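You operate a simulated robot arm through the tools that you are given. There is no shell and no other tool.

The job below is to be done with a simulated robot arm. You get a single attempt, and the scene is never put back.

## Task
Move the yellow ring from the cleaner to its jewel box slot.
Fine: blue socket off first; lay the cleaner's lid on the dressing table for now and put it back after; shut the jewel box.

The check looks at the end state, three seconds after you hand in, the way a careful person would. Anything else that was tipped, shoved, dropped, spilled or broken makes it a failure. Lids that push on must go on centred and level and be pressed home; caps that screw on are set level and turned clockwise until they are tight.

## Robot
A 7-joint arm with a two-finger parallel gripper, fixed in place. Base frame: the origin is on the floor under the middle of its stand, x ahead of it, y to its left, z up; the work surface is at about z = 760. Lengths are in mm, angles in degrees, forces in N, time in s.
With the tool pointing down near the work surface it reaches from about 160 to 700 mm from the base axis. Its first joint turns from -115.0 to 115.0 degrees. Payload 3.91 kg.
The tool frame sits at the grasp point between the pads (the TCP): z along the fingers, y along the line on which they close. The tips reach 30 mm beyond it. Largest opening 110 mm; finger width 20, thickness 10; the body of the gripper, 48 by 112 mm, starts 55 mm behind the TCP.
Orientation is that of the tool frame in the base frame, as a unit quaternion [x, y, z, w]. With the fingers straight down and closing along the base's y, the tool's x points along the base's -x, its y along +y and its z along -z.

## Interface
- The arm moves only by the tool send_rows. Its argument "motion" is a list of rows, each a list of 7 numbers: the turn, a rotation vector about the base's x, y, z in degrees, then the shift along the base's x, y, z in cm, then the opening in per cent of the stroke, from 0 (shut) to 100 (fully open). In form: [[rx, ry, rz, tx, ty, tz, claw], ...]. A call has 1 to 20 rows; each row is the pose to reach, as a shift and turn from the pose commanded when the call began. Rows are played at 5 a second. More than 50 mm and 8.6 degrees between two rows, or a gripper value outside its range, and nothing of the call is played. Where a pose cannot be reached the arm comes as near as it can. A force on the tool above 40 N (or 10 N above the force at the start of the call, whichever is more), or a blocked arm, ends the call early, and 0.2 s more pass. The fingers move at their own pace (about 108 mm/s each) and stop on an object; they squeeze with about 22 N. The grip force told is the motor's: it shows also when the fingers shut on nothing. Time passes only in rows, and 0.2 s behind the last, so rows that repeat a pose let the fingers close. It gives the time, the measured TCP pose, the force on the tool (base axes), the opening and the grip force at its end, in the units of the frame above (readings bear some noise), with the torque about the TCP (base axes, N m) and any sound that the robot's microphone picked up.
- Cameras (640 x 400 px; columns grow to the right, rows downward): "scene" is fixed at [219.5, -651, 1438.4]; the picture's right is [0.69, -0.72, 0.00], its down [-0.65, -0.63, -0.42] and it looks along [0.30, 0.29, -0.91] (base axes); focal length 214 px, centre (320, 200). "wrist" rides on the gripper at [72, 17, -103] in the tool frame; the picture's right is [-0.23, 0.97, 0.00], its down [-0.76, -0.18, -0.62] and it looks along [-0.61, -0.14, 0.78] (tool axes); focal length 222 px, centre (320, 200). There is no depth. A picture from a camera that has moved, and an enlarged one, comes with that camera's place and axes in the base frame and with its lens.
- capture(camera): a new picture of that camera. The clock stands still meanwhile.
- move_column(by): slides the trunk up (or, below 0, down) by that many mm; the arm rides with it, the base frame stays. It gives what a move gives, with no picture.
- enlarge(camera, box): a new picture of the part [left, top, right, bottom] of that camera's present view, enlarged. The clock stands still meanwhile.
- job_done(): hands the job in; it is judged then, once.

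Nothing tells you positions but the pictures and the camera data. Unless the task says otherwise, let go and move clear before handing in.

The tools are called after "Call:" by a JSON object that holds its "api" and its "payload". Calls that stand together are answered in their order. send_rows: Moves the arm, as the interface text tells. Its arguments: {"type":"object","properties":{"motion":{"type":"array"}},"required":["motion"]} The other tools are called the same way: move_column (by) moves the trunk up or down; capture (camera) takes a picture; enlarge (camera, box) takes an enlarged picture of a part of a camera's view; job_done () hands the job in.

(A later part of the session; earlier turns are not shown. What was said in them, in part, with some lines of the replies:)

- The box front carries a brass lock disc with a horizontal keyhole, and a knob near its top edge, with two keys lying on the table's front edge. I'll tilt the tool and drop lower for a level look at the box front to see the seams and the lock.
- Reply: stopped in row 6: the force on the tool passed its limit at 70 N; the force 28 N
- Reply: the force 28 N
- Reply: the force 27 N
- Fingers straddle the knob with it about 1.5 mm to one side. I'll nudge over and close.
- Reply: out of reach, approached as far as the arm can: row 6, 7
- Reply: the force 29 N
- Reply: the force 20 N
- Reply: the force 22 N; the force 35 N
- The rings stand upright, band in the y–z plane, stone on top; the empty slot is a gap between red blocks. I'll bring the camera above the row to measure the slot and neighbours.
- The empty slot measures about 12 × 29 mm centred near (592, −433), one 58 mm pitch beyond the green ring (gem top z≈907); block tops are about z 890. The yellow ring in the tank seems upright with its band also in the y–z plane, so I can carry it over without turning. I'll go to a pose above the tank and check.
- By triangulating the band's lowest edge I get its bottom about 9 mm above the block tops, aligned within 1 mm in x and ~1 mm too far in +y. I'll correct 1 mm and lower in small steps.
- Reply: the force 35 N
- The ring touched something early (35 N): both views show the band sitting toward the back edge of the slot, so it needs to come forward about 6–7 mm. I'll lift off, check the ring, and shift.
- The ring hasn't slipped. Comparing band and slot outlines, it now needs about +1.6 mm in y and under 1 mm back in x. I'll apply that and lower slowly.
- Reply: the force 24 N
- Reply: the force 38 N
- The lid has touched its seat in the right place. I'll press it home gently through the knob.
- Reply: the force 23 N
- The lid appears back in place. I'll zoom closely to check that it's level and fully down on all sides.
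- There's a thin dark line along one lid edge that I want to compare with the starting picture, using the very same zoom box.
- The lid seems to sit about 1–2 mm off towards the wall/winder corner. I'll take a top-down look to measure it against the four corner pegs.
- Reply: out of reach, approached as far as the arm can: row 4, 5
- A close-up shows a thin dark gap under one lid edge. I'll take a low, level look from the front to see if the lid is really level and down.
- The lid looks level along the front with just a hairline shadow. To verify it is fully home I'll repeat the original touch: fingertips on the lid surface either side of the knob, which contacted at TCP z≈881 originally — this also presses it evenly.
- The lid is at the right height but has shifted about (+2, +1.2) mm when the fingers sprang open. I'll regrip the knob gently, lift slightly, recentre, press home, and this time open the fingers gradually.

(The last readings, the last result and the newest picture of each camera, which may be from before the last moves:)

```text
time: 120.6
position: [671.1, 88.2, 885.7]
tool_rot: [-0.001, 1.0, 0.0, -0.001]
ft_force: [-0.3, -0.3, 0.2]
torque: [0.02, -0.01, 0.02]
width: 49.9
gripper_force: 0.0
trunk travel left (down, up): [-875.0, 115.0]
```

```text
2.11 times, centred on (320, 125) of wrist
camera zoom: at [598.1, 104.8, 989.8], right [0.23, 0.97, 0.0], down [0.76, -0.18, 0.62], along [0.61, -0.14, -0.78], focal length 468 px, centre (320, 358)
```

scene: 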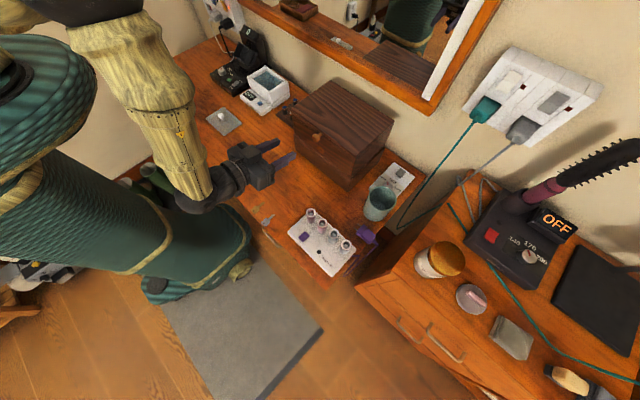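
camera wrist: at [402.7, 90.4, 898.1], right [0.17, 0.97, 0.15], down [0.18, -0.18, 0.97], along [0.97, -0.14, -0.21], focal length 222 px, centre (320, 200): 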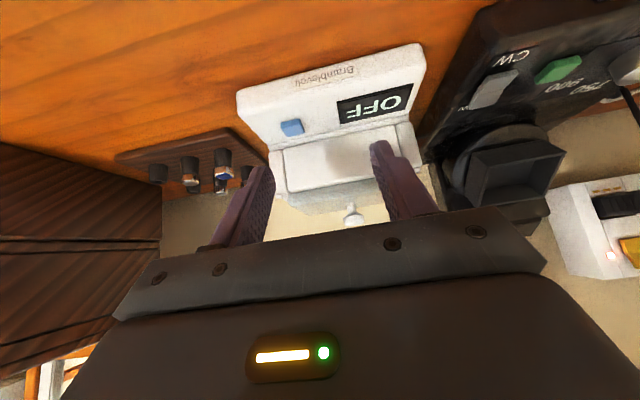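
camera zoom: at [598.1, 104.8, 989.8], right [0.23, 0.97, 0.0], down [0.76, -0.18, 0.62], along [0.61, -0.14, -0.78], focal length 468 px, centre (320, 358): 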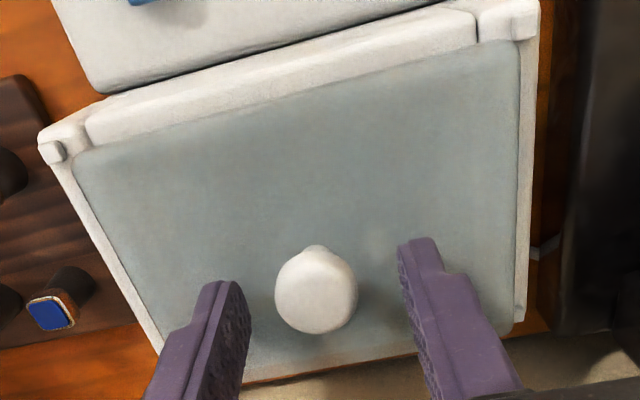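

Knob centred for the grip. I'll close gradually.

Call:
{"api": "send_rows", "payload": {"motion": [[0, 0, 0, 0, 0, -0.1, 35], [0, 0, 0, 0, 0, -0.1, 28], [0, 0, 0, 0, 0, -0.1, 24], [0, 0, 0, 0, 0, -0.1, 21], [0, 0, 0, 0, 0, -0.1, 19], [0, 0, 0, 0, 0, -0.1, 10], [0, 0, 0, 0, 0, -0.1, 0], [0, 0, 0, 0, 0, -0.1, 0]]}}

Call:
{"api": "enlarge", "payload": {"camera": "wrist", "box": [200, 30, 440, 220]}}

```text
time: 122.4
position: [671.3, 87.1, 884.6]
tool_rot: [-0.001, 1.0, 0.0, -0.001]
ft_force: [0.4, 0.5, 0.9]
torque: [-0.01, -0.04, 0.03]
width: 22.9
gripper_force: 22.5
trunk travel left (down, up): [-875.0, 115.0]
```

```text
2.11 times, centred on (320, 125) of wrist
camera zoom: at [597.8, 104.8, 988.9], right [0.23, 0.97, 0.0], down [0.76, -0.18, 0.62], along [0.61, -0.14, -0.78], focal length 468 px, centre (320, 358)
```

zoom: 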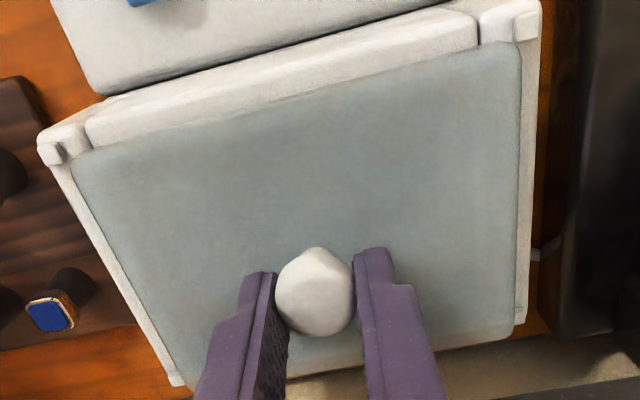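

Gripped. I'll lift 4 mm, shift by (−1.0, −1.4) mm, set it down, and press.

Call:
{"api": "send_rows", "payload": {"motion": [[0, 0, 0, 0, 0, 0.2, 0], [0, 0, 0, 0, 0, 0.5, 0], [0, 0, 0, -0.05, -0.07, 0.5, 0], [0, 0, 0, -0.1, -0.14, 0.5, 0], [0, 0, 0, -0.1, -0.14, 0.3, 0], [0, 0, 0, -0.1, -0.14, 0.1, 0], [0, 0, 0, -0.1, -0.14, -0.1, 0], [0, 0, 0, -0.1, -0.14, -0.25, 0], [0, 0, 0, -0.1, -0.14, -0.25, 0]]}}

Call:
{"api": "enlarge", "payload": {"camera": "scene", "box": [245, 62, 290, 98]}}

Call:
{"api": "enlarge", "payload": {"camera": "wrist", "box": [200, 30, 440, 220]}}

```text
time: 124.4
position: [669.9, 85.3, 884.8]
tool_rot: [0.0, 1.0, 0.001, 0.0]
ft_force: [-0.9, -2.8, 19.3]
torque: [-0.05, 0.36, 0.02]
width: 23.0
gripper_force: 22.0
trunk travel left (down, up): [-875.0, 115.0]
```

```text
11.11 times, centred on (268, 80) of scene
camera zoom: at [219.5, -651.0, 1438.4], right [0.69, -0.72, 0.0], down [-0.65, -0.63, -0.42], along [0.3, 0.29, -0.91], focal length 2383 px, centre (903, 1533)
```

zoom: 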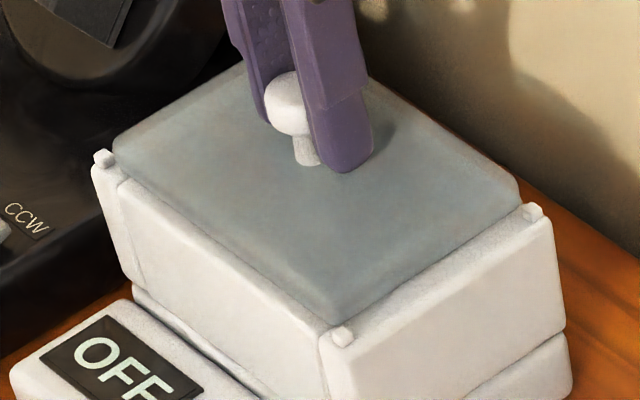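

```text
2.11 times, centred on (320, 125) of wrist
camera zoom: at [596.0, 102.2, 988.3], right [0.23, 0.97, 0.0], down [0.76, -0.18, 0.62], along [0.61, -0.14, -0.78], focal length 468 px, centre (320, 358)
```

zoom: 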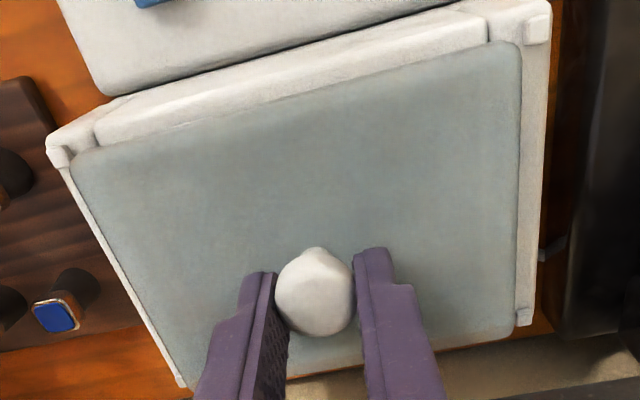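

The dark gap is gone and the lid sits flush between the pegs. Now I'll ease off and open the fingers very gradually.

Call:
{"api": "send_rows", "payload": {"motion": [[0, 0, 0, 0, 0, 0.08, 0], [0, 0, 0, 0, 0, 0.14, 0], [0, 0, 0, 0, 0, 0.14, 14], [0, 0, 0, 0, 0, 0.14, 17], [0, 0, 0, 0, 0, 0.14, 19], [0, 0, 0, 0, 0, 0.14, 20], [0, 0, 0, 0, 0, 0.14, 20.4], [0, 0, 0, 0, 0, 0.14, 20.8], [0, 0, 0, 0, 0, 0.14, 21.2], [0, 0, 0, 0, 0, 0.14, 21.8], [0, 0, 0, 0, 0, 0.14, 22.5], [0, 0, 0, 0, 0, 0.14, 24], [0, 0, 0, 0, 0, 0.14, 27], [0, 0, 0, 0, 0, 0.14, 32], [0, 0, 0, 0, 0, 0.14, 40], [0, 0, 0, 0, 0, 0.14, 45]]}}

Call:
{"api": "enlarge", "payload": {"camera": "wrist", "box": [200, 30, 440, 220]}}

Call:
{"api": "enlarge", "payload": {"camera": "scene", "box": [245, 62, 290, 98]}}

```text
time: 127.8
position: [670.5, 85.3, 885.5]
tool_rot: [0.0, 1.0, 0.0, -0.001]
ft_force: [0.1, 0.0, 0.3]
torque: [-0.02, 0.01, 0.05]
width: 49.7
gripper_force: 0.1
trunk travel left (down, up): [-875.0, 115.0]
```

```text
2.11 times, centred on (320, 125) of wrist
camera zoom: at [596.8, 103.3, 987.7], right [0.23, 0.97, 0.0], down [0.76, -0.18, 0.62], along [0.61, -0.14, -0.78], focal length 468 px, centre (320, 358)
```

zoom: 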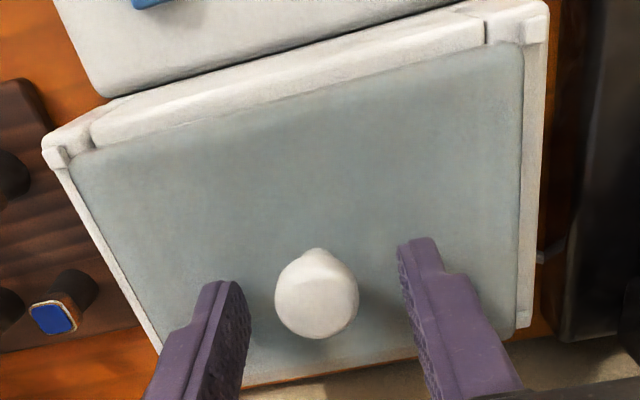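

```text
11.11 times, centred on (268, 80) of scene
camera zoom: at [219.5, -651.0, 1438.4], right [0.69, -0.72, 0.0], down [-0.65, -0.63, -0.42], along [0.3, 0.29, -0.91], focal length 2383 px, centre (903, 1533)
```

zoom: 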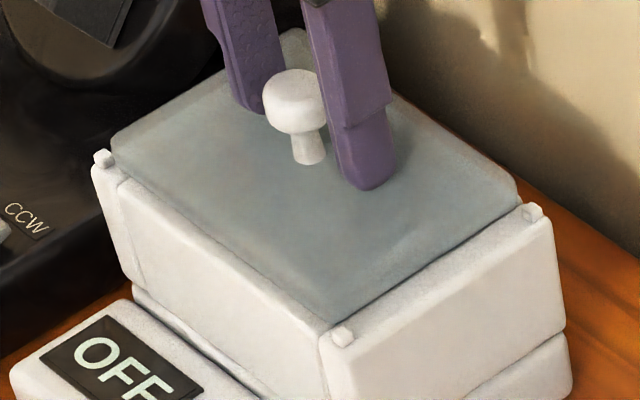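

Call:
{"api": "send_rows", "payload": {"motion": [[0, 0, 0, 0, 0, 1.0, 45], [0, 0, 0, 0, 0, 3.0, 45], [0, 0, 0, -1.0, 0, 6.5, 45], [0, 0, 0, -4.0, 0.3, 9.5, 60], [0, 0, 0, -7.0, 0.6, 12.0, 60], [0, 0, 0, -7.0, 0.6, 12.0, 60]]}}

Call:
{"api": "enlarge", "payload": {"camera": "scene", "box": [245, 62, 290, 98]}}

Call:
{"api": "enlarge", "payload": {"camera": "scene", "box": [264, 74, 288, 94]}}

Call:
{"api": "enlarge", "payload": {"camera": "wrist", "box": [250, 80, 400, 200]}}

```text
time: 129.2
position: [599.5, 93.9, 1004.2]
tool_rot: [0.0, 1.0, 0.0, -0.002]
ft_force: [-0.6, -0.2, 0.2]
torque: [-0.01, 0.02, 0.0]
width: 66.1
gripper_force: 0.0
trunk travel left (down, up): [-875.0, 115.0]
```

```text
11.11 times, centred on (268, 80) of scene
camera zoom: at [219.5, -651.0, 1438.4], right [0.69, -0.72, 0.0], down [-0.65, -0.63, -0.42], along [0.3, 0.29, -0.91], focal length 2383 px, centre (903, 1533)
```

zoom: 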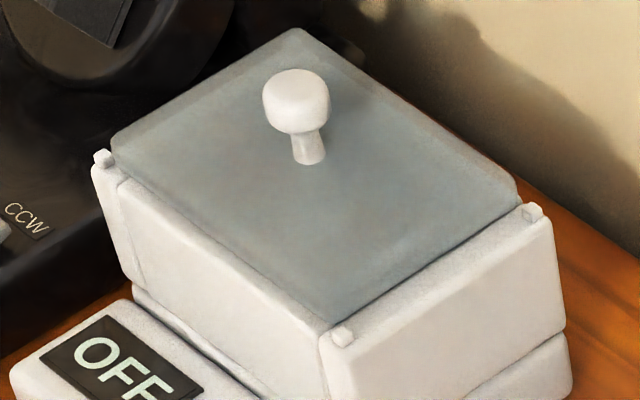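

```text
16.00 times, centred on (276, 84) of scene
camera zoom: at [219.5, -651.0, 1438.4], right [0.69, -0.72, 0.0], down [-0.65, -0.63, -0.42], along [0.3, 0.29, -0.91], focal length 3432 px, centre (1024, 2056)
```

zoom: 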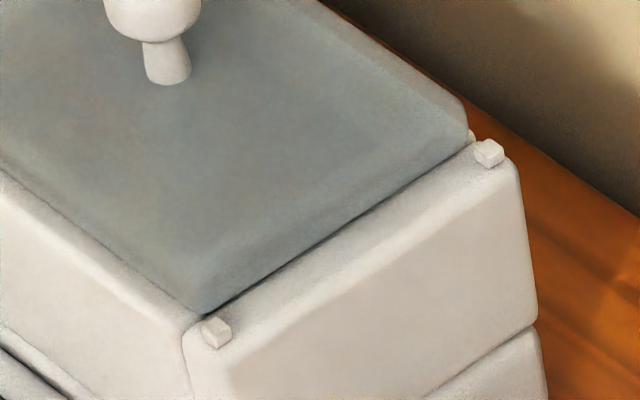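

```text
3.33 times, centred on (325, 140) of wrist
camera zoom: at [527.1, 110.7, 1107.9], right [0.23, 0.97, 0.0], down [0.76, -0.18, 0.62], along [0.6, -0.14, -0.78], focal length 740 px, centre (303, 400)
```

zoom: 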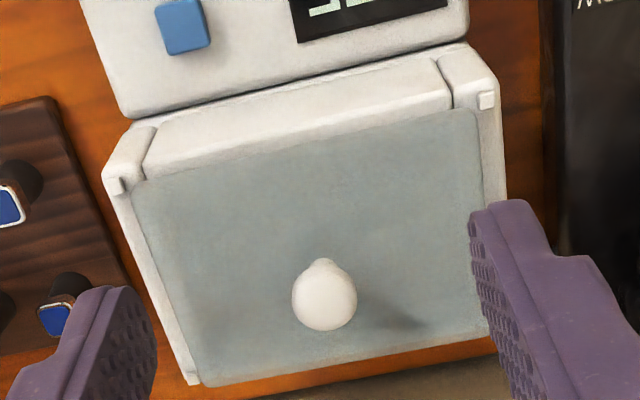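

The gap is now just a hairline. I'll repeat the top-down measurement against the pegs.

Call:
{"api": "send_rows", "payload": {"motion": [[0, 7, 0, 0.9, 0.3, -0.6, 80], [0, 14, 0, 1.8, 0.6, -1.3, 100], [0, 21, 0, 2.7, 0.9, -2.0, 100], [0, 28, 0, 3.4, 1.1, -2.6, 100], [0, 28, 0, 3.4, 1.1, -2.6, 100]]}}

Call:
{"api": "enlarge", "payload": {"camera": "wrist", "box": [250, 160, 300, 210]}}

Call:
{"api": "enlarge", "payload": {"camera": "wrist", "box": [350, 140, 400, 190]}}

Call:
{"api": "enlarge", "payload": {"camera": "wrist", "box": [240, 130, 400, 250]}}

```text
time: 130.4
position: [632.3, 101.5, 977.4]
tool_rot: [0.0, 0.97, 0.001, -0.243]
ft_force: [-0.3, 0.9, 0.1]
torque: [0.01, -0.01, 0.01]
width: 110.2
gripper_force: 0.1
trunk travel left (down, up): [-875.0, 115.0]
```

```text
8.00 times, centred on (275, 185) of wrist
camera zoom: at [617.0, 119.2, 1103.3], right [0.2, 0.97, -0.11], down [0.97, -0.18, 0.19], along [0.17, -0.14, -0.98], focal length 1777 px, centre (680, 320)
```

zoom: 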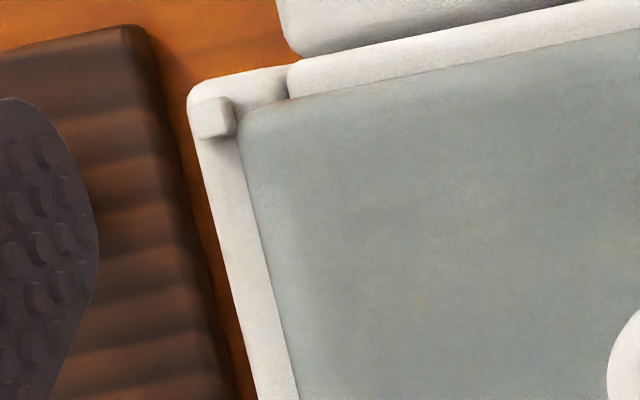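

```text
8.00 times, centred on (375, 165) of wrist
camera zoom: at [617.0, 119.2, 1103.3], right [0.2, 0.97, -0.11], down [0.97, -0.18, 0.19], along [0.17, -0.14, -0.98], focal length 1777 px, centre (-120, 480)
```

zoom: 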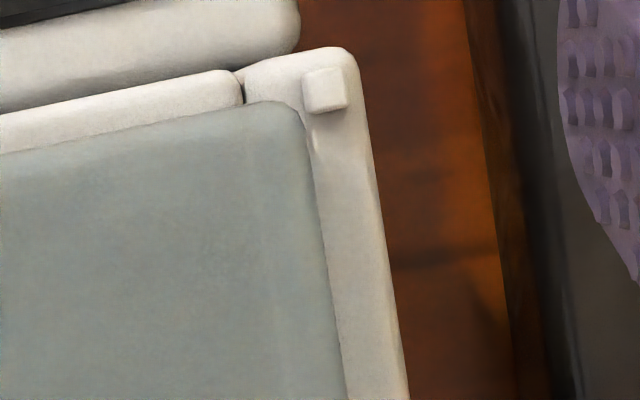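

```text
3.33 times, centred on (320, 190) of wrist
camera zoom: at [617.0, 119.2, 1103.3], right [0.2, 0.97, -0.11], down [0.97, -0.18, 0.19], along [0.17, -0.14, -0.98], focal length 740 px, centre (320, 233)
```

zoom: 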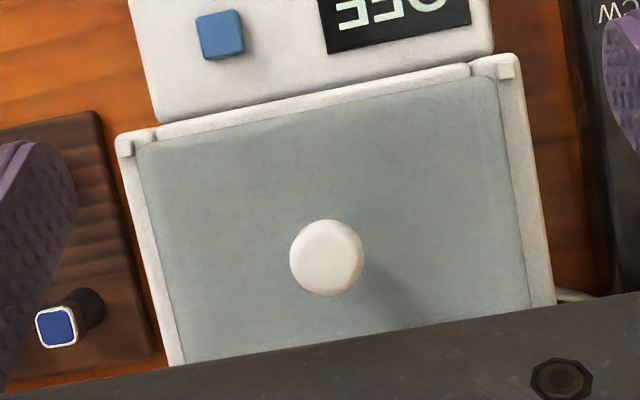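

Now the lid is centred within about 0.3 mm between walls and pegs, with its front edge in line with the pegs. I'll press it evenly with both fingertips beside the knob (as in my first touch, contact then at z≈881) to be sure it's home.

Call:
{"api": "send_rows", "payload": {"motion": [[0, -7, 0, 0.2, -0.4, 1.0, 70], [0, -14, 0, 1.0, -0.8, 1.0, 50], [0, -21, 0, 2.4, -1.2, 0, 45], [0, -28, 0, 3.7, -1.5, -2.5, 45], [0, -28, 0, 3.7, -1.5, -5.5, 45], [0, -28, 0, 3.7, -1.5, -7.5, 45], [0, -28, 0, 3.7, -1.5, -8.5, 45], [0, -28, 0, 3.7, -1.5, -8.5, 45]]}}

Call:
{"api": "enlarge", "payload": {"camera": "wrist", "box": [200, 30, 440, 220]}}

```text
time: 132.2
position: [670.5, 87.1, 894.8]
tool_rot: [0.001, 1.0, 0.0, -0.002]
ft_force: [0.4, 1.1, 0.0]
torque: [-0.02, -0.02, 0.02]
width: 49.4
gripper_force: 0.0
trunk travel left (down, up): [-875.0, 115.0]
```

```text
2.11 times, centred on (320, 125) of wrist
camera zoom: at [597.9, 104.8, 997.6], right [0.23, 0.97, 0.0], down [0.76, -0.18, 0.62], along [0.61, -0.14, -0.78], focal length 468 px, centre (320, 358)
```

zoom: 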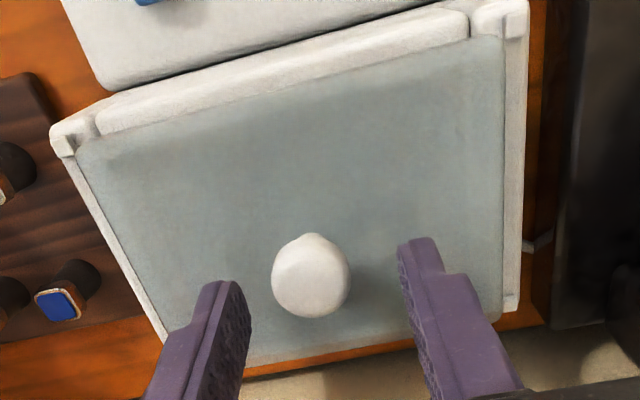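

Call:
{"api": "send_rows", "payload": {"motion": [[0, 0, 0, -0.1, -0.15, -0.5, 45], [0, 0, 0, -0.1, -0.15, -0.9, 45], [0, 0, 0, -0.1, -0.15, -1.15, 45], [0, 0, 0, -0.1, -0.15, -1.35, 45], [0, 0, 0, -0.1, -0.15, -1.5, 45], [0, 0, 0, -0.1, -0.15, -1.5, 45]]}}

Call:
{"api": "enlarge", "payload": {"camera": "scene", "box": [264, 74, 288, 94]}}

```text
time: 133.6
position: [669.6, 84.7, 882.3]
tool_rot: [0.0, 1.0, 0.0, 0.003]
ft_force: [-0.1, -3.1, 26.2]
torque: [-0.22, 0.03, 0.08]
width: 49.6
gripper_force: 0.1
trunk travel left (down, up): [-875.0, 115.0]
```

```text
16.00 times, centred on (276, 84) of scene
camera zoom: at [219.5, -651.0, 1438.4], right [0.69, -0.72, 0.0], down [-0.65, -0.63, -0.42], along [0.3, 0.29, -0.91], focal length 3432 px, centre (1024, 2056)
```

zoom: 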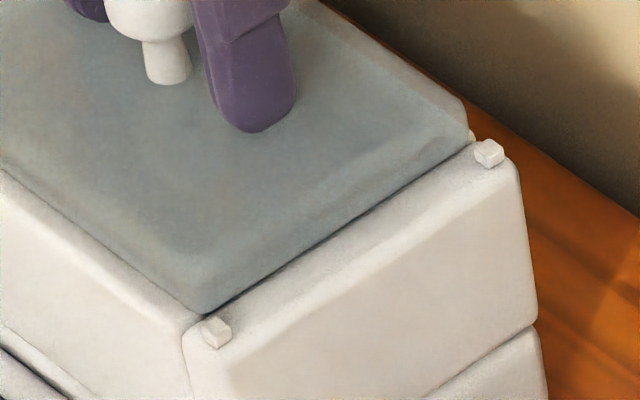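

Contact at z≈882 under 26 N — the same as the original within reading noise — so the lid is home and level. I'll rise straight up, move clear and do a final check.

Call:
{"api": "send_rows", "payload": {"motion": [[0, 0, 0, 0, 0, 0.5, 45], [0, 0, 0, 0, 0, 2.0, 45], [0, 0, 0, 0, 0, 5.0, 45], [0, 0, 0, -2.0, 0, 9.0, 45], [0, 0, 0, -6.0, 0, 13.0, 45], [0, 0, 0, -10.0, 0, 17.0, 45], [0, 0, 0, -14.0, 0, 21.0, 45], [0, 0, 0, -18.0, 0, 25.0, 45], [0, 0, 0, -20.0, 0, 29.0, 45], [0, 0, 0, -20.0, 0, 33.0, 45], [0, 0, 0, -20.0, 0, 33.0, 45]]}}

Call:
{"api": "capture", "payload": {"camera": "scene"}}

Call:
{"api": "capture", "payload": {"camera": "wrist"}}

Call:
{"api": "enlarge", "payload": {"camera": "scene", "box": [245, 62, 290, 98]}}

Call:
{"api": "enlarge", "payload": {"camera": "scene", "box": [200, 0, 280, 50]}}

Call:
{"api": "enlarge", "payload": {"camera": "scene", "box": [270, 60, 410, 200]}}

```text
refused: row 5 steps farther than a row can; nothing moved
```

```text
taken
```

scene: 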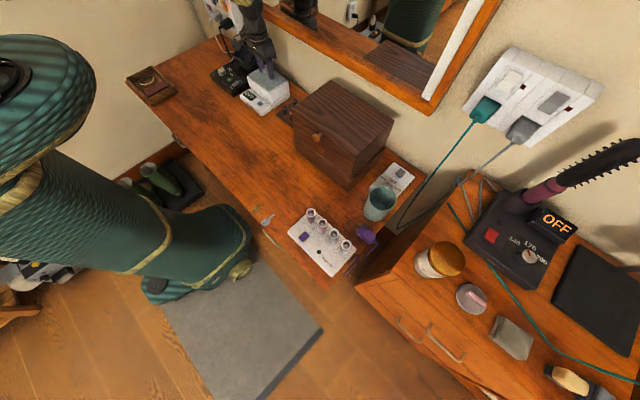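

```text
taken
camera wrist: at [595.6, 102.7, 985.0], right [0.23, 0.97, 0.0], down [0.76, -0.18, 0.63], along [0.61, -0.14, -0.78], focal length 222 px, centre (320, 200)
```

wrist: 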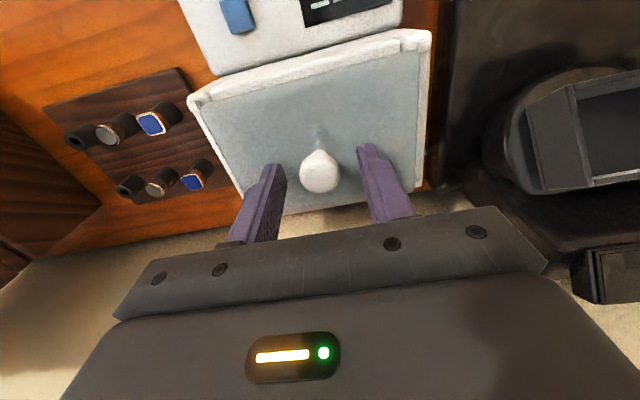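

```text
11.11 times, centred on (268, 80) of scene
camera zoom: at [219.5, -651.0, 1438.4], right [0.69, -0.72, 0.0], down [-0.65, -0.63, -0.42], along [0.3, 0.29, -0.91], focal length 2383 px, centre (903, 1533)
```

zoom: 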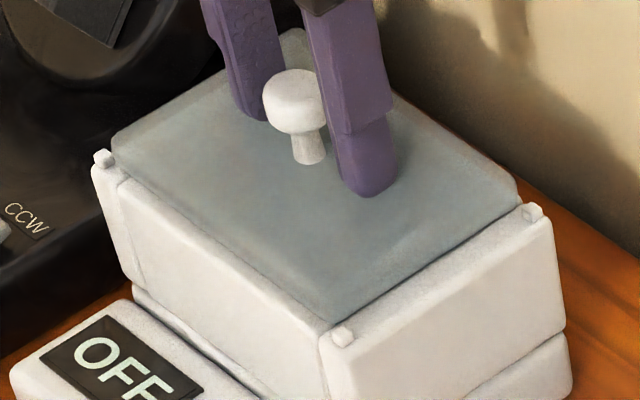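

```text
8.00 times, centred on (240, 25) of scene
camera zoom: at [219.5, -651.0, 1438.4], right [0.69, -0.72, 0.0], down [-0.65, -0.63, -0.42], along [0.3, 0.29, -0.91], focal length 1716 px, centre (960, 1600)
```

zoom: 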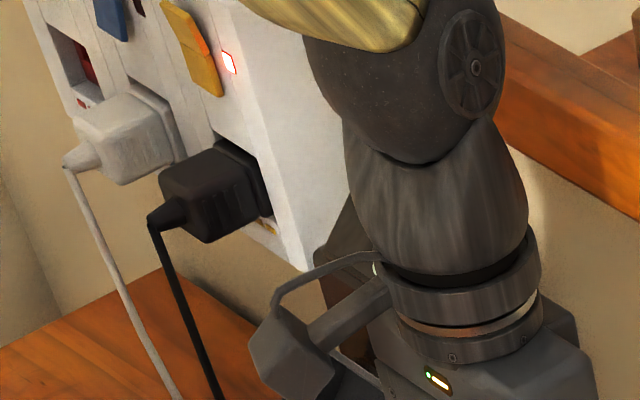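

```text
2.86 times, centred on (340, 130) of scene
camera zoom: at [219.5, -651.0, 1438.4], right [0.69, -0.72, 0.0], down [-0.65, -0.63, -0.42], along [0.3, 0.29, -0.91], focal length 613 px, centre (263, 400)
```

zoom: 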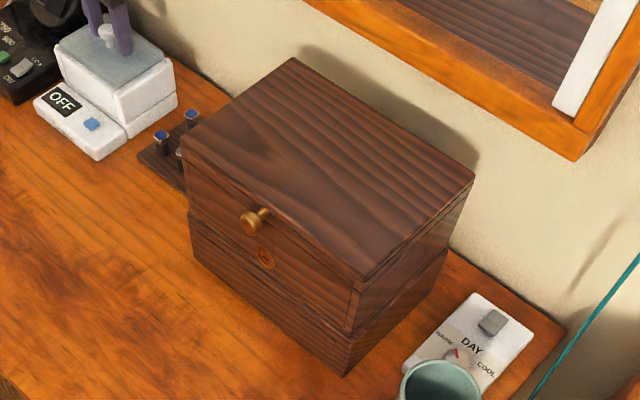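

The rise was refused for a too-large step, so the fingers are still on the lid; the rest looks right (blue lamp dark, yellow lit, box shut in place). I'll send the rise with smaller steps.

Call:
{"api": "send_rows", "payload": {"motion": [[0, 0, 0, 0, 0, 0.4, 45], [0, 0, 0, 0, 0, 1.5, 45], [0, 0, 0, 0, 0, 4.0, 45], [0, 0, 0, 0, 0, 7.0, 45], [0, 0, 0, -2.0, 0, 10.0, 45], [0, 0, 0, -5.0, 0, 13.0, 45], [0, 0, 0, -8.0, 0, 16.0, 45], [0, 0, 0, -11.0, 0, 19.0, 45], [0, 0, 0, -14.0, 0, 22.0, 45], [0, 0, 0, -17.0, 0, 25.0, 45], [0, 0, 0, -19.0, 0, 28.0, 45], [0, 0, 0, -20.0, 0, 31.0, 45], [0, 0, 0, -20.0, 0, 31.0, 45]]}}

Call:
{"api": "capture", "payload": {"camera": "wrist"}}

Call:
{"api": "enlarge", "payload": {"camera": "scene", "box": [200, 20, 320, 120]}}

Call:
{"api": "enlarge", "payload": {"camera": "scene", "box": [245, 62, 290, 98]}}

Call:
{"api": "enlarge", "payload": {"camera": "wrist", "box": [230, 60, 420, 200]}}

```text
time: 136.4
position: [469.8, 87.1, 1188.5]
tool_rot: [0.0, 1.0, 0.0, -0.002]
ft_force: [0.2, -0.7, 0.4]
torque: [0.0, 0.01, -0.01]
width: 49.8
gripper_force: 0.1
trunk travel left (down, up): [-875.0, 115.0]
```

```text
taken
camera wrist: at [396.6, 103.9, 1291.8], right [0.23, 0.97, 0.0], down [0.76, -0.18, 0.62], along [0.6, -0.14, -0.78], focal length 222 px, centre (320, 200)
```

wrist: 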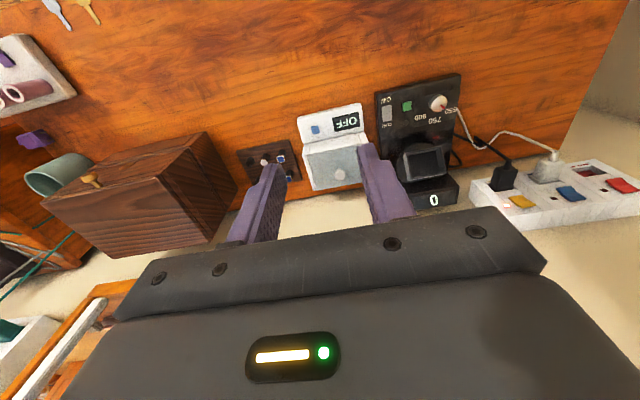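

```text
4.00 times, centred on (260, 70) of scene
camera zoom: at [219.5, -651.0, 1438.4], right [0.69, -0.72, 0.0], down [-0.65, -0.63, -0.42], along [0.3, 0.29, -0.91], focal length 858 px, centre (560, 720)
```

zoom: 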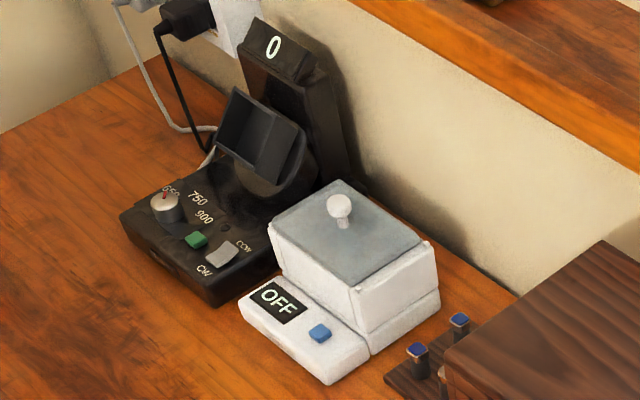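

```text
11.11 times, centred on (268, 80) of scene
camera zoom: at [219.5, -651.0, 1438.4], right [0.69, -0.72, 0.0], down [-0.65, -0.63, -0.42], along [0.3, 0.29, -0.91], focal length 2383 px, centre (903, 1533)
```

zoom: 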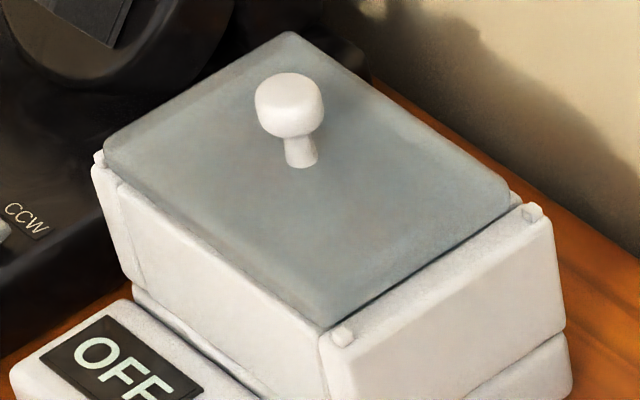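

```text
2.86 times, centred on (325, 130) of wrist
camera zoom: at [396.6, 103.9, 1291.8], right [0.23, 0.97, 0.0], down [0.76, -0.18, 0.62], along [0.6, -0.14, -0.78], focal length 635 px, centre (306, 400)
```

zoom: 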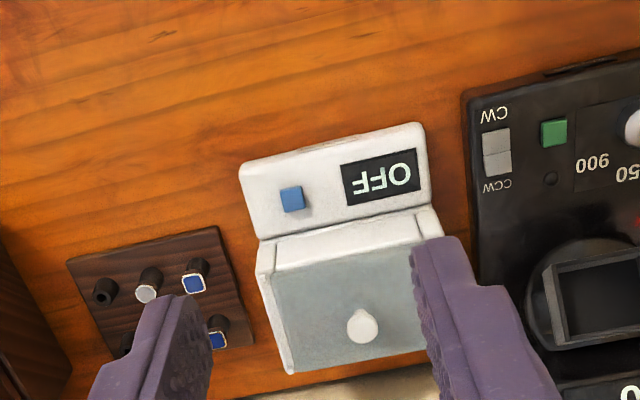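

Lifting the fingertips off dragged the lid by roughly (−2.8, +1.8) mm, so it's off-centre again. I'll regrip the knob, recentre it, and release gradually without any further touch.

Call:
{"api": "send_rows", "payload": {"motion": [[0, 0, 0, 2.8, 0, -3.5, 45], [0, 0, 0, 5.6, 0, -7.2, 45], [0, 0, 0, 8.4, 0, -11.0, 45], [0, 0, 0, 11.2, 0, -14.8, 45], [0, 0, 0, 14.0, 0, -18.6, 45], [0, 0, 0, 16.8, 0, -22.4, 45], [0, 0, 0, 19.0, 0.1, -25.5, 45], [0, 0, 0, 19.7, 0.1, -27.3, 45], [0, 0, 0, 19.7, 0.1, -27.3, 45]]}}

Call:
{"api": "enlarge", "payload": {"camera": "wrist", "box": [200, 30, 440, 220]}}

```text
time: 138.4
position: [667.8, 87.1, 915.4]
tool_rot: [0.0, 1.0, 0.0, -0.001]
ft_force: [0.4, -0.2, 0.3]
torque: [0.0, 0.03, 0.0]
width: 49.4
gripper_force: 0.2
trunk travel left (down, up): [-875.0, 115.0]
```

```text
2.11 times, centred on (320, 125) of wrist
camera zoom: at [594.2, 105.0, 1018.9], right [0.23, 0.97, 0.0], down [0.76, -0.18, 0.62], along [0.61, -0.14, -0.78], focal length 468 px, centre (320, 358)
```

zoom: 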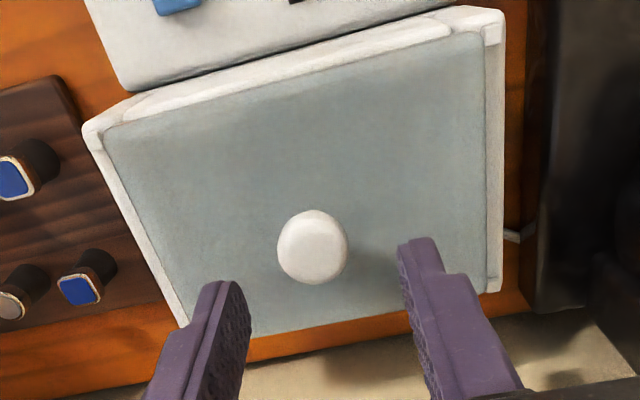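

Call:
{"api": "send_rows", "payload": {"motion": [[0, 0, 0, 0.02, -0.23, -1.0, 45], [0, 0, 0, 0.02, -0.23, -2.0, 45], [0, 0, 0, 0.02, -0.23, -2.7, 45], [0, 0, 0, 0.02, -0.23, -3.0, 45], [0, 0, 0, 0.02, -0.23, -3.0, 45]]}}

Call:
{"api": "enlarge", "payload": {"camera": "wrist", "box": [200, 30, 440, 220]}}

```text
time: 139.6
position: [665.6, 85.1, 885.9]
tool_rot: [0.0, 1.0, 0.0, -0.001]
ft_force: [0.5, 0.8, 0.7]
torque: [0.03, 0.0, 0.02]
width: 49.6
gripper_force: 0.1
trunk travel left (down, up): [-875.0, 115.0]
```

```text
2.11 times, centred on (320, 125) of wrist
camera zoom: at [592.8, 102.7, 988.8], right [0.23, 0.97, 0.0], down [0.76, -0.18, 0.62], along [0.61, -0.14, -0.78], focal length 468 px, centre (320, 358)
```

zoom: 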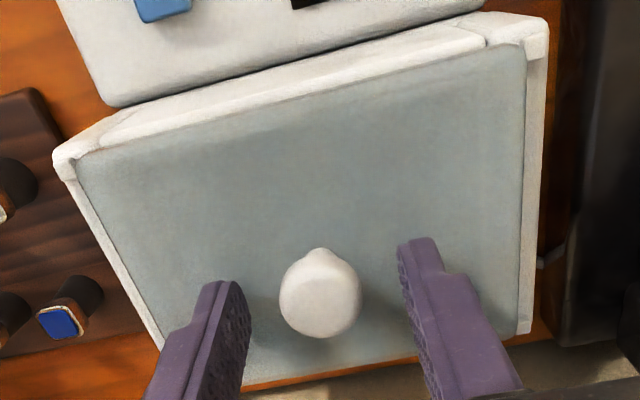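

Call:
{"api": "send_rows", "payload": {"motion": [[0, 0, 0, 0, 0.12, 0, 35], [0, 0, 0, 0, 0.12, 0, 28], [0, 0, 0, 0, 0.12, 0, 24], [0, 0, 0, 0, 0.12, 0, 22], [0, 0, 0, 0, 0.12, 0, 20.5], [0, 0, 0, 0, 0.12, 0, 19], [0, 0, 0, 0, 0.12, 0, 10], [0, 0, 0, 0, 0.12, 0, 0], [0, 0, 0, 0, 0.12, 0, 0]]}}

Call:
{"api": "enlarge", "payload": {"camera": "wrist", "box": [200, 30, 440, 220]}}

```text
time: 141.6
position: [666.3, 85.5, 886.1]
tool_rot: [0.001, 1.0, -0.001, -0.001]
ft_force: [0.1, -0.2, 0.2]
torque: [0.0, 0.0, 0.02]
width: 22.7
gripper_force: 22.5
trunk travel left (down, up): [-875.0, 115.0]
```

```text
2.11 times, centred on (320, 125) of wrist
camera zoom: at [593.1, 103.5, 988.8], right [0.23, 0.97, 0.0], down [0.76, -0.18, 0.62], along [0.61, -0.14, -0.78], focal length 468 px, centre (320, 358)
```

zoom: 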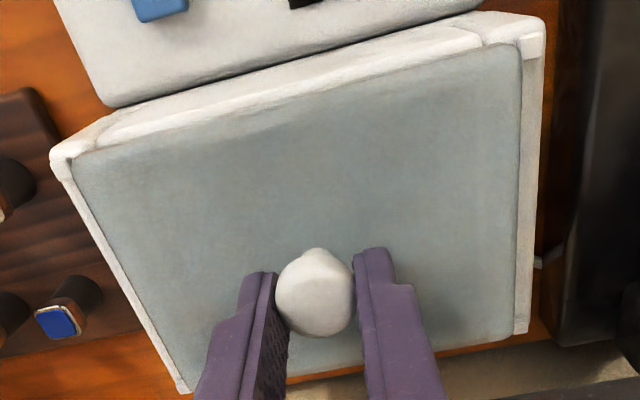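

Gripped with the same relation as before. I'll lift 6 mm, shift +3.7 mm in x, and hover just above the seat to compare with the good placement.

Call:
{"api": "send_rows", "payload": {"motion": [[0, 0, 0, 0, 0, 0.3, 0], [0, 0, 0, 0, 0, 0.7, 0], [0, 0, 0, 0.2, 0, 0.7, 0], [0, 0, 0, 0.37, -0.01, 0.7, 0], [0, 0, 0, 0.37, -0.01, 0.4, 0], [0, 0, 0, 0.37, -0.01, 0.2, 0], [0, 0, 0, 0.37, -0.01, 0.0, 0], [0, 0, 0, 0.37, -0.01, -0.1, 0], [0, 0, 0, 0.37, -0.01, -0.1, 0]]}}

Call:
{"api": "enlarge", "payload": {"camera": "wrist", "box": [200, 30, 440, 220]}}

Call:
{"api": "enlarge", "payload": {"camera": "scene", "box": [245, 62, 290, 98]}}

```text
time: 143.6
position: [671.0, 85.2, 885.9]
tool_rot: [0.0, 1.0, 0.0, 0.0]
ft_force: [0.6, 0.0, 7.7]
torque: [0.01, 0.37, 0.0]
width: 23.0
gripper_force: 22.0
trunk travel left (down, up): [-875.0, 115.0]
```

```text
2.11 times, centred on (320, 125) of wrist
camera zoom: at [597.2, 102.9, 988.7], right [0.23, 0.97, 0.0], down [0.76, -0.18, 0.62], along [0.61, -0.14, -0.78], focal length 468 px, centre (320, 358)
```

zoom: 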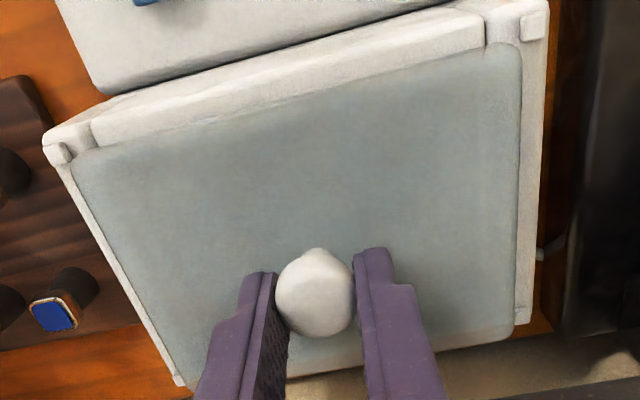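

```text
11.11 times, centred on (268, 80) of scene
camera zoom: at [219.5, -651.0, 1438.4], right [0.69, -0.72, 0.0], down [-0.65, -0.63, -0.42], along [0.3, 0.29, -0.91], focal length 2383 px, centre (903, 1533)
```

zoom: 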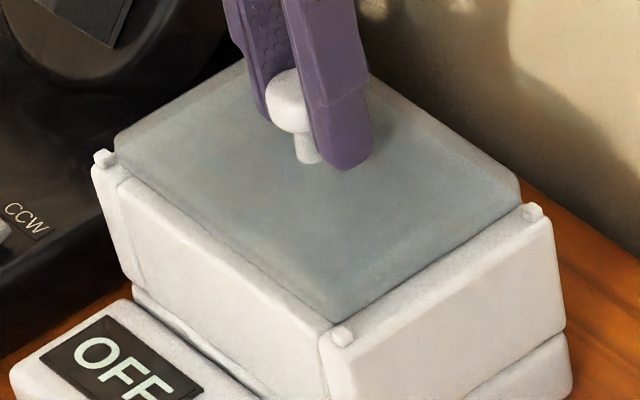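

The lid is back where the good placement was, touching with 8 N. I'll press it home once through the knob, ease off, and open very gradually.

Call:
{"api": "send_rows", "payload": {"motion": [[0, 0, 0, 0, 0, -0.1, 0], [0, 0, 0, 0, 0, -0.2, 0], [0, 0, 0, 0, 0, -0.2, 0], [0, 0, 0, 0, 0, -0.1, 0], [0, 0, 0, 0, 0, 0.03, 0], [0, 0, 0, 0, 0, 0.05, 0], [0, 0, 0, 0, 0, 0.05, 0]]}}

```text
time: 145.2
position: [669.4, 84.4, 884.6]
tool_rot: [0.0, 1.0, 0.001, -0.001]
ft_force: [2.9, -0.6, 10.3]
torque: [-0.01, -0.12, 0.03]
width: 22.7
gripper_force: 22.1
trunk travel left (down, up): [-875.0, 115.0]
```

Call:
{"api": "send_rows", "payload": {"motion": [[0, 0, 0, 0.02, 0, 0.06, 0], [0, 0, 0, 0.02, 0, 0.08, 14], [0, 0, 0, 0.02, 0, 0.08, 17], [0, 0, 0, 0.02, 0, 0.08, 19], [0, 0, 0, 0.02, 0, 0.08, 19.8], [0, 0, 0, 0.02, 0, 0.08, 20.2], [0, 0, 0, 0.02, 0, 0.08, 20.5], [0, 0, 0, 0.02, 0, 0.08, 20.8], [0, 0, 0, 0.02, 0, 0.08, 21.1], [0, 0, 0, 0.02, 0, 0.08, 21.5], [0, 0, 0, 0.02, 0, 0.08, 22], [0, 0, 0, 0.02, 0, 0.08, 23], [0, 0, 0, 0.02, 0, 0.08, 25], [0, 0, 0, 0.02, 0, 0.08, 28], [0, 0, 0, 0.02, 0, 0.08, 34], [0, 0, 0, 0.02, 0, 0.08, 40], [0, 0, 0, 0.02, 0, 0.08, 46]]}}

Call:
{"api": "enlarge", "payload": {"camera": "scene", "box": [245, 62, 290, 98]}}

Call:
{"api": "enlarge", "payload": {"camera": "wrist", "box": [200, 30, 440, 220]}}

```text
time: 148.8
position: [670.9, 84.5, 886.0]
tool_rot: [0.0, 1.0, 0.0, 0.0]
ft_force: [-0.3, 1.0, 0.2]
torque: [0.01, 0.01, 0.04]
width: 51.0
gripper_force: 0.0
trunk travel left (down, up): [-875.0, 115.0]
```

```text
11.11 times, centred on (268, 80) of scene
camera zoom: at [219.5, -651.0, 1438.4], right [0.69, -0.72, 0.0], down [-0.65, -0.63, -0.42], along [0.3, 0.29, -0.91], focal length 2383 px, centre (903, 1533)
```

zoom: 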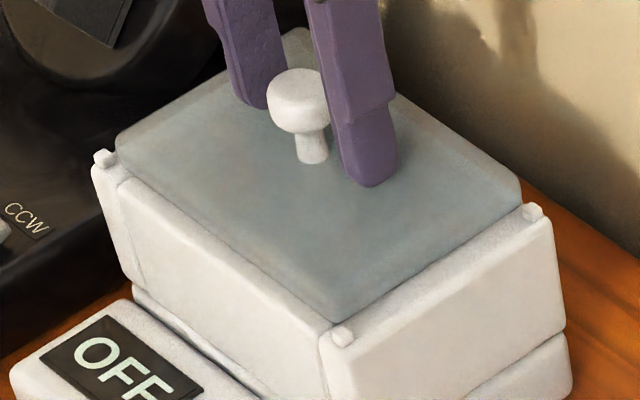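

```text
2.11 times, centred on (320, 125) of wrist
camera zoom: at [597.5, 102.6, 989.2], right [0.23, 0.97, 0.0], down [0.76, -0.18, 0.62], along [0.61, -0.14, -0.78], focal length 468 px, centre (320, 358)
```

zoom: 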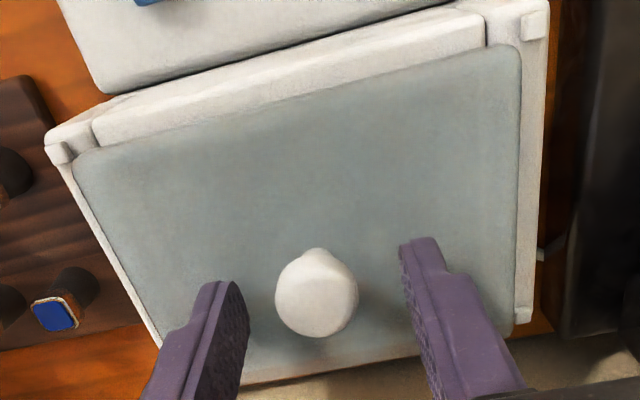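

The lid stayed put this time, flush with no gap. I'll rise straight up without touching anything and check again from above.

Call:
{"api": "send_rows", "payload": {"motion": [[0, 0, 0, 0, 0, 1.0, 46], [0, 0, 0, 0, 0, 3.0, 46], [0, 0, 0, 0, 0, 6.0, 46], [0, 0, 0, -2.0, 0.3, 9.0, 46], [0, 0, 0, -4.5, 0.6, 11.0, 60], [0, 0, 0, -7.0, 0.9, 12.0, 80], [0, 7, 0, -6.2, 1.1, 11.4, 100], [0, 14, 0, -5.4, 1.3, 10.8, 100], [0, 21, 0, -4.6, 1.5, 10.0, 100], [0, 28, 0, -3.7, 1.7, 9.4, 100], [0, 28, 0, -3.7, 1.7, 9.4, 100]]}}

Call:
{"api": "enlarge", "payload": {"camera": "wrist", "box": [240, 130, 400, 250]}}

Call:
{"api": "enlarge", "payload": {"camera": "wrist", "box": [250, 160, 300, 210]}}

Call:
{"api": "enlarge", "payload": {"camera": "wrist", "box": [350, 140, 400, 190]}}

Call:
{"api": "enlarge", "payload": {"camera": "scene", "box": [245, 62, 290, 98]}}

```text
time: 151.2
position: [632.8, 102.3, 980.9]
tool_rot: [0.0, 0.97, 0.0, -0.244]
ft_force: [-0.4, 0.6, -0.6]
torque: [0.02, -0.03, -0.01]
width: 110.0
gripper_force: 0.0
trunk travel left (down, up): [-875.0, 115.0]
```

```text
3.33 times, centred on (320, 190) of wrist
camera zoom: at [616.3, 119.8, 1106.1], right [0.2, 0.97, -0.11], down [0.97, -0.18, 0.19], along [0.17, -0.14, -0.98], focal length 740 px, centre (320, 233)
```

zoom: 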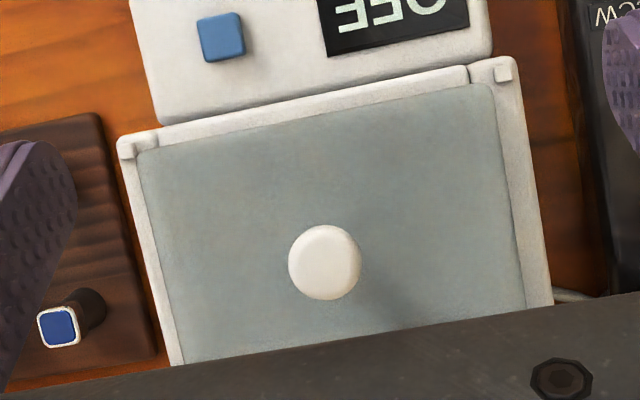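

```text
8.00 times, centred on (275, 185) of wrist
camera zoom: at [616.3, 119.8, 1106.1], right [0.2, 0.97, -0.11], down [0.97, -0.18, 0.19], along [0.17, -0.14, -0.98], focal length 1777 px, centre (680, 320)
```

zoom: 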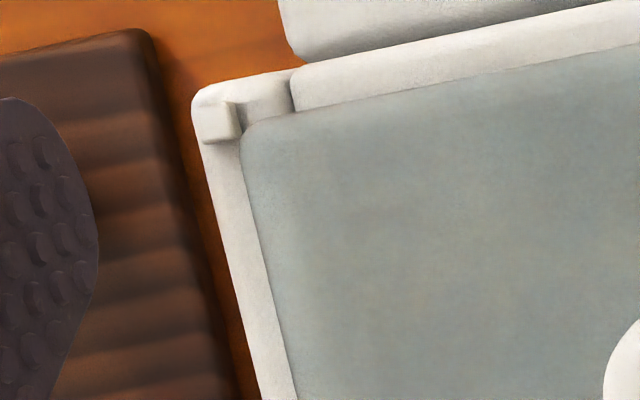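

```text
8.00 times, centred on (375, 165) of wrist
camera zoom: at [616.3, 119.8, 1106.1], right [0.2, 0.97, -0.11], down [0.97, -0.18, 0.19], along [0.17, -0.14, -0.98], focal length 1777 px, centre (-120, 480)
```

zoom: 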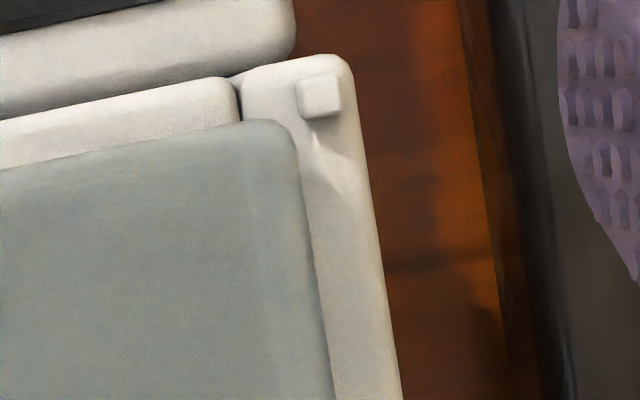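

```text
11.11 times, centred on (268, 80) of scene
camera zoom: at [219.5, -651.0, 1438.4], right [0.69, -0.72, 0.0], down [-0.65, -0.63, -0.42], along [0.3, 0.29, -0.91], focal length 2383 px, centre (903, 1533)
```

zoom: 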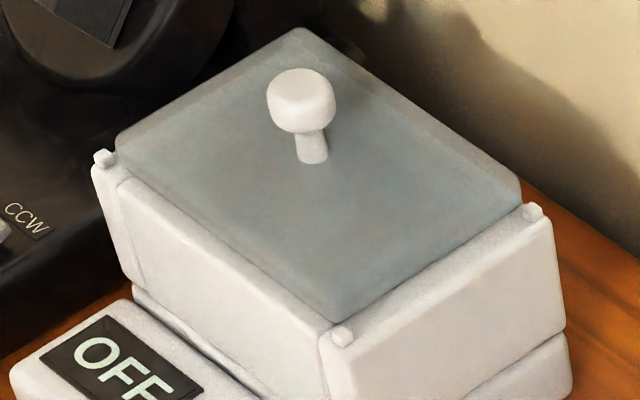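

Call:
{"api": "enlarge", "payload": {"camera": "scene", "box": [200, 20, 320, 120]}}

Call:
{"api": "enlarge", "payload": {"camera": "scene", "box": [220, 50, 300, 110]}}

```text
4.00 times, centred on (260, 70) of scene
camera zoom: at [219.5, -651.0, 1438.4], right [0.69, -0.72, 0.0], down [-0.65, -0.63, -0.42], along [0.3, 0.29, -0.91], focal length 858 px, centre (560, 720)
```

zoom: 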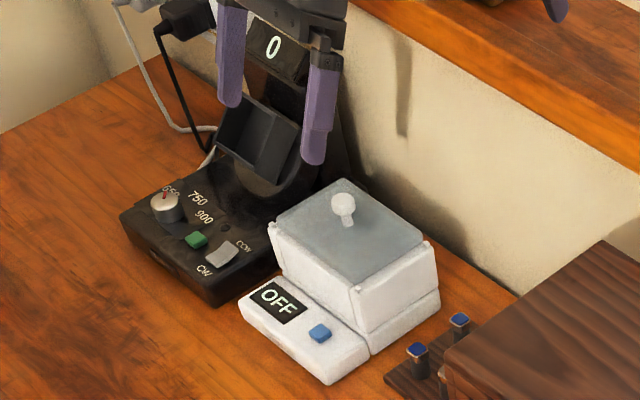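

```text
6.67 times, centred on (260, 80) of scene
camera zoom: at [219.5, -651.0, 1438.4], right [0.69, -0.72, 0.0], down [-0.65, -0.63, -0.42], along [0.3, 0.29, -0.91], focal length 1430 px, centre (720, 1000)
```

zoom: 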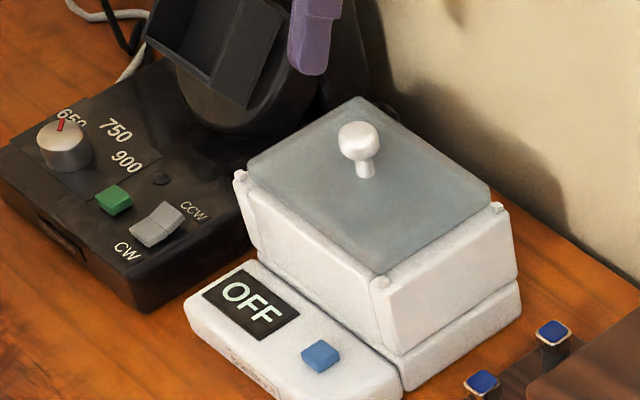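

The cleaner now matches the starting picture: lid centred, flush, knob at the same place. I'll move the arm well clear and do a last overall check.

Call:
{"api": "send_rows", "payload": {"motion": [[0, -4, 0, -1.0, 0, 3.0, 80], [0, -8, 0, -3.0, 0, 6.5, 60], [0, -12, 0, -6.0, 0, 10.0, 60], [0, -16, 0, -9.0, 0, 13.5, 60], [0, -20, 0, -12.0, 0, 17.0, 60], [0, -24, 0, -14.0, 0, 21.0, 60], [0, -28, 0, -15.0, 0, 25.0, 60], [0, -28, 0, -15.0, 0, 29.0, 60], [0, -28, 0, -15.0, 0, 29.0, 60]]}}

Call:
{"api": "capture", "payload": {"camera": "scene"}}

Call:
{"api": "capture", "payload": {"camera": "wrist"}}

Call:
{"api": "enlarge", "payload": {"camera": "wrist", "box": [420, 120, 640, 260]}}

Call:
{"api": "enlarge", "payload": {"camera": "scene", "box": [245, 62, 290, 98]}}

Call:
{"api": "enlarge", "payload": {"camera": "scene", "box": [280, 70, 400, 190]}}

```text
time: 153.2
position: [483.7, 101.1, 1268.4]
tool_rot: [0.0, 1.0, 0.0, -0.001]
ft_force: [0.5, 0.6, -0.3]
torque: [0.0, 0.02, 0.03]
width: 65.8
gripper_force: 0.0
trunk travel left (down, up): [-875.0, 115.0]
```

```text
taken
```

scene: 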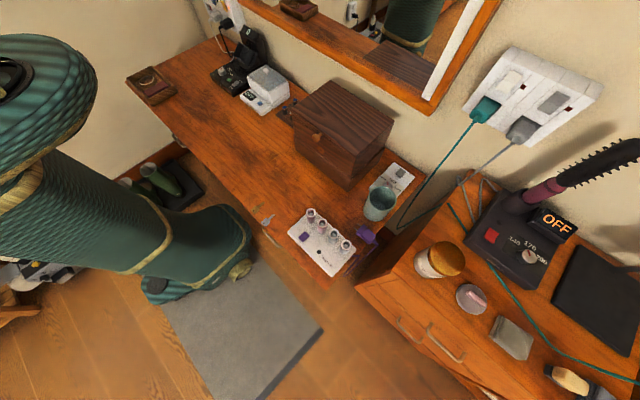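

```text
taken
camera wrist: at [410.4, 119.4, 1372.9], right [0.23, 0.97, 0.0], down [0.76, -0.18, 0.62], along [0.61, -0.14, -0.78], focal length 222 px, centre (320, 200)
```

wrist: 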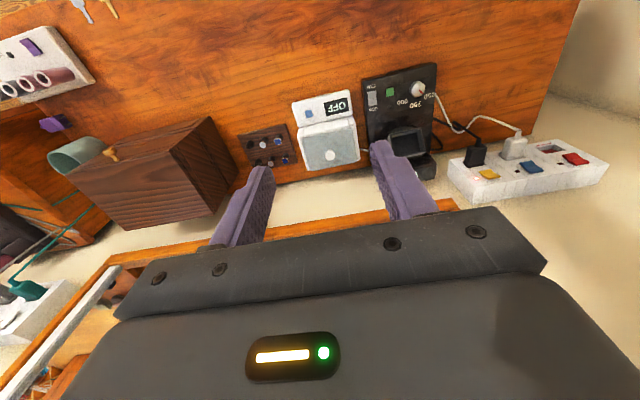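

```text
2.86 times, centred on (530, 190) of wrist
camera zoom: at [410.4, 119.4, 1372.9], right [0.23, 0.97, 0.0], down [0.76, -0.18, 0.62], along [0.61, -0.14, -0.78], focal length 635 px, centre (-280, 229)
```

zoom: 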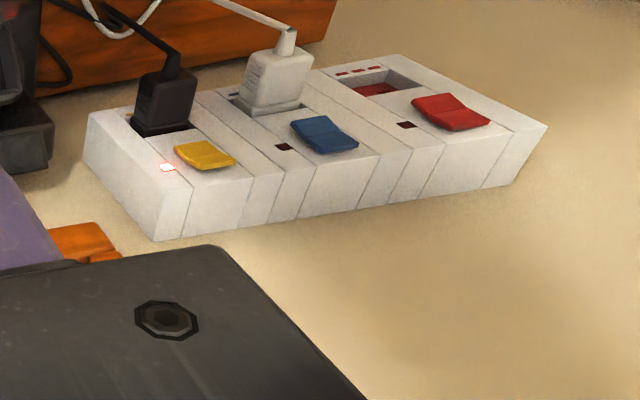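

```text
11.11 times, centred on (268, 80) of scene
camera zoom: at [219.5, -651.0, 1438.4], right [0.69, -0.72, 0.0], down [-0.65, -0.63, -0.42], along [0.3, 0.29, -0.91], focal length 2383 px, centre (903, 1533)
```

zoom: 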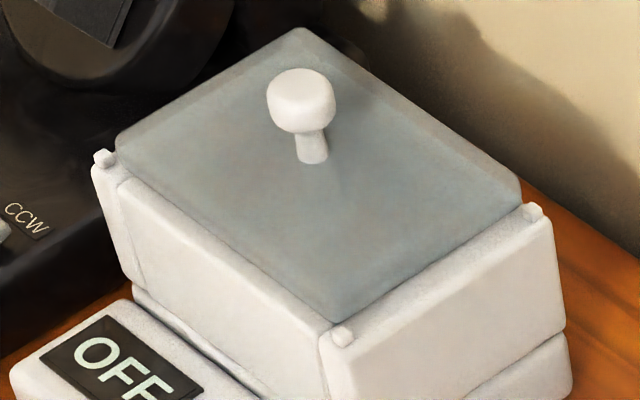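

```text
3.33 times, centred on (340, 130) of scene
camera zoom: at [219.5, -651.0, 1438.4], right [0.69, -0.72, 0.0], down [-0.65, -0.63, -0.42], along [0.3, 0.29, -0.91], focal length 715 px, centre (253, 433)
```

zoom: 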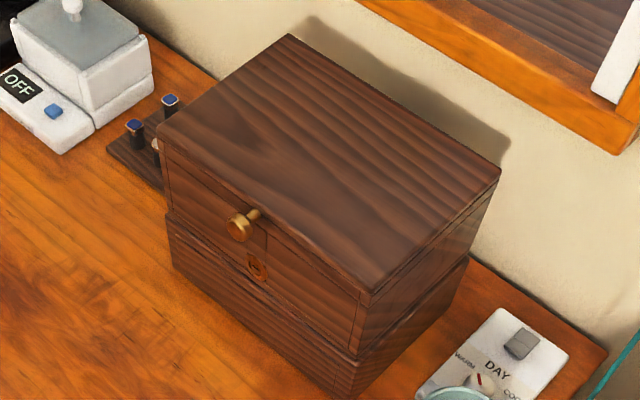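

Everything checks out. The blue socket's lamp is dark, while yellow is still lit and red still off. The yellow ring is in its slot in the closed jewel box. The cleaner's lid is back on, centred and flush, nothing else has visibly moved, and the arm is clear, so I'm handing in.

Call:
{"api": "job_done", "payload": {}}

```text
The job is handed in.
```

The yellow ring is in its jewel box slot: the empty one at the right end of the front row, next to green. I've handed the job in.

- **Blue socket:** I switched it off first. Its lamp is dark, yellow is still lit and red is still off.
- **Cleaner lid:** I laid it on the dressing table while I took the ring out, then put it back and pressed it down. It shifted by up to about 3 mm on two tries, so I regripped and recentred it. It now sits flush and within about 1.5 mm of centre.
- **Ring:** on the first try it touched the back edge of the slot. I lifted it off, moved it forward and lowered it in. It stands upright at the same height as the other rings.
- **Jewel box:** it wasn't locked, so I didn't use the keys. It's shut, the lid seam is tight, and the box hasn't moved.

In the last pictures nothing else looked tipped, moved or spilled, and the arm is clear of the table.
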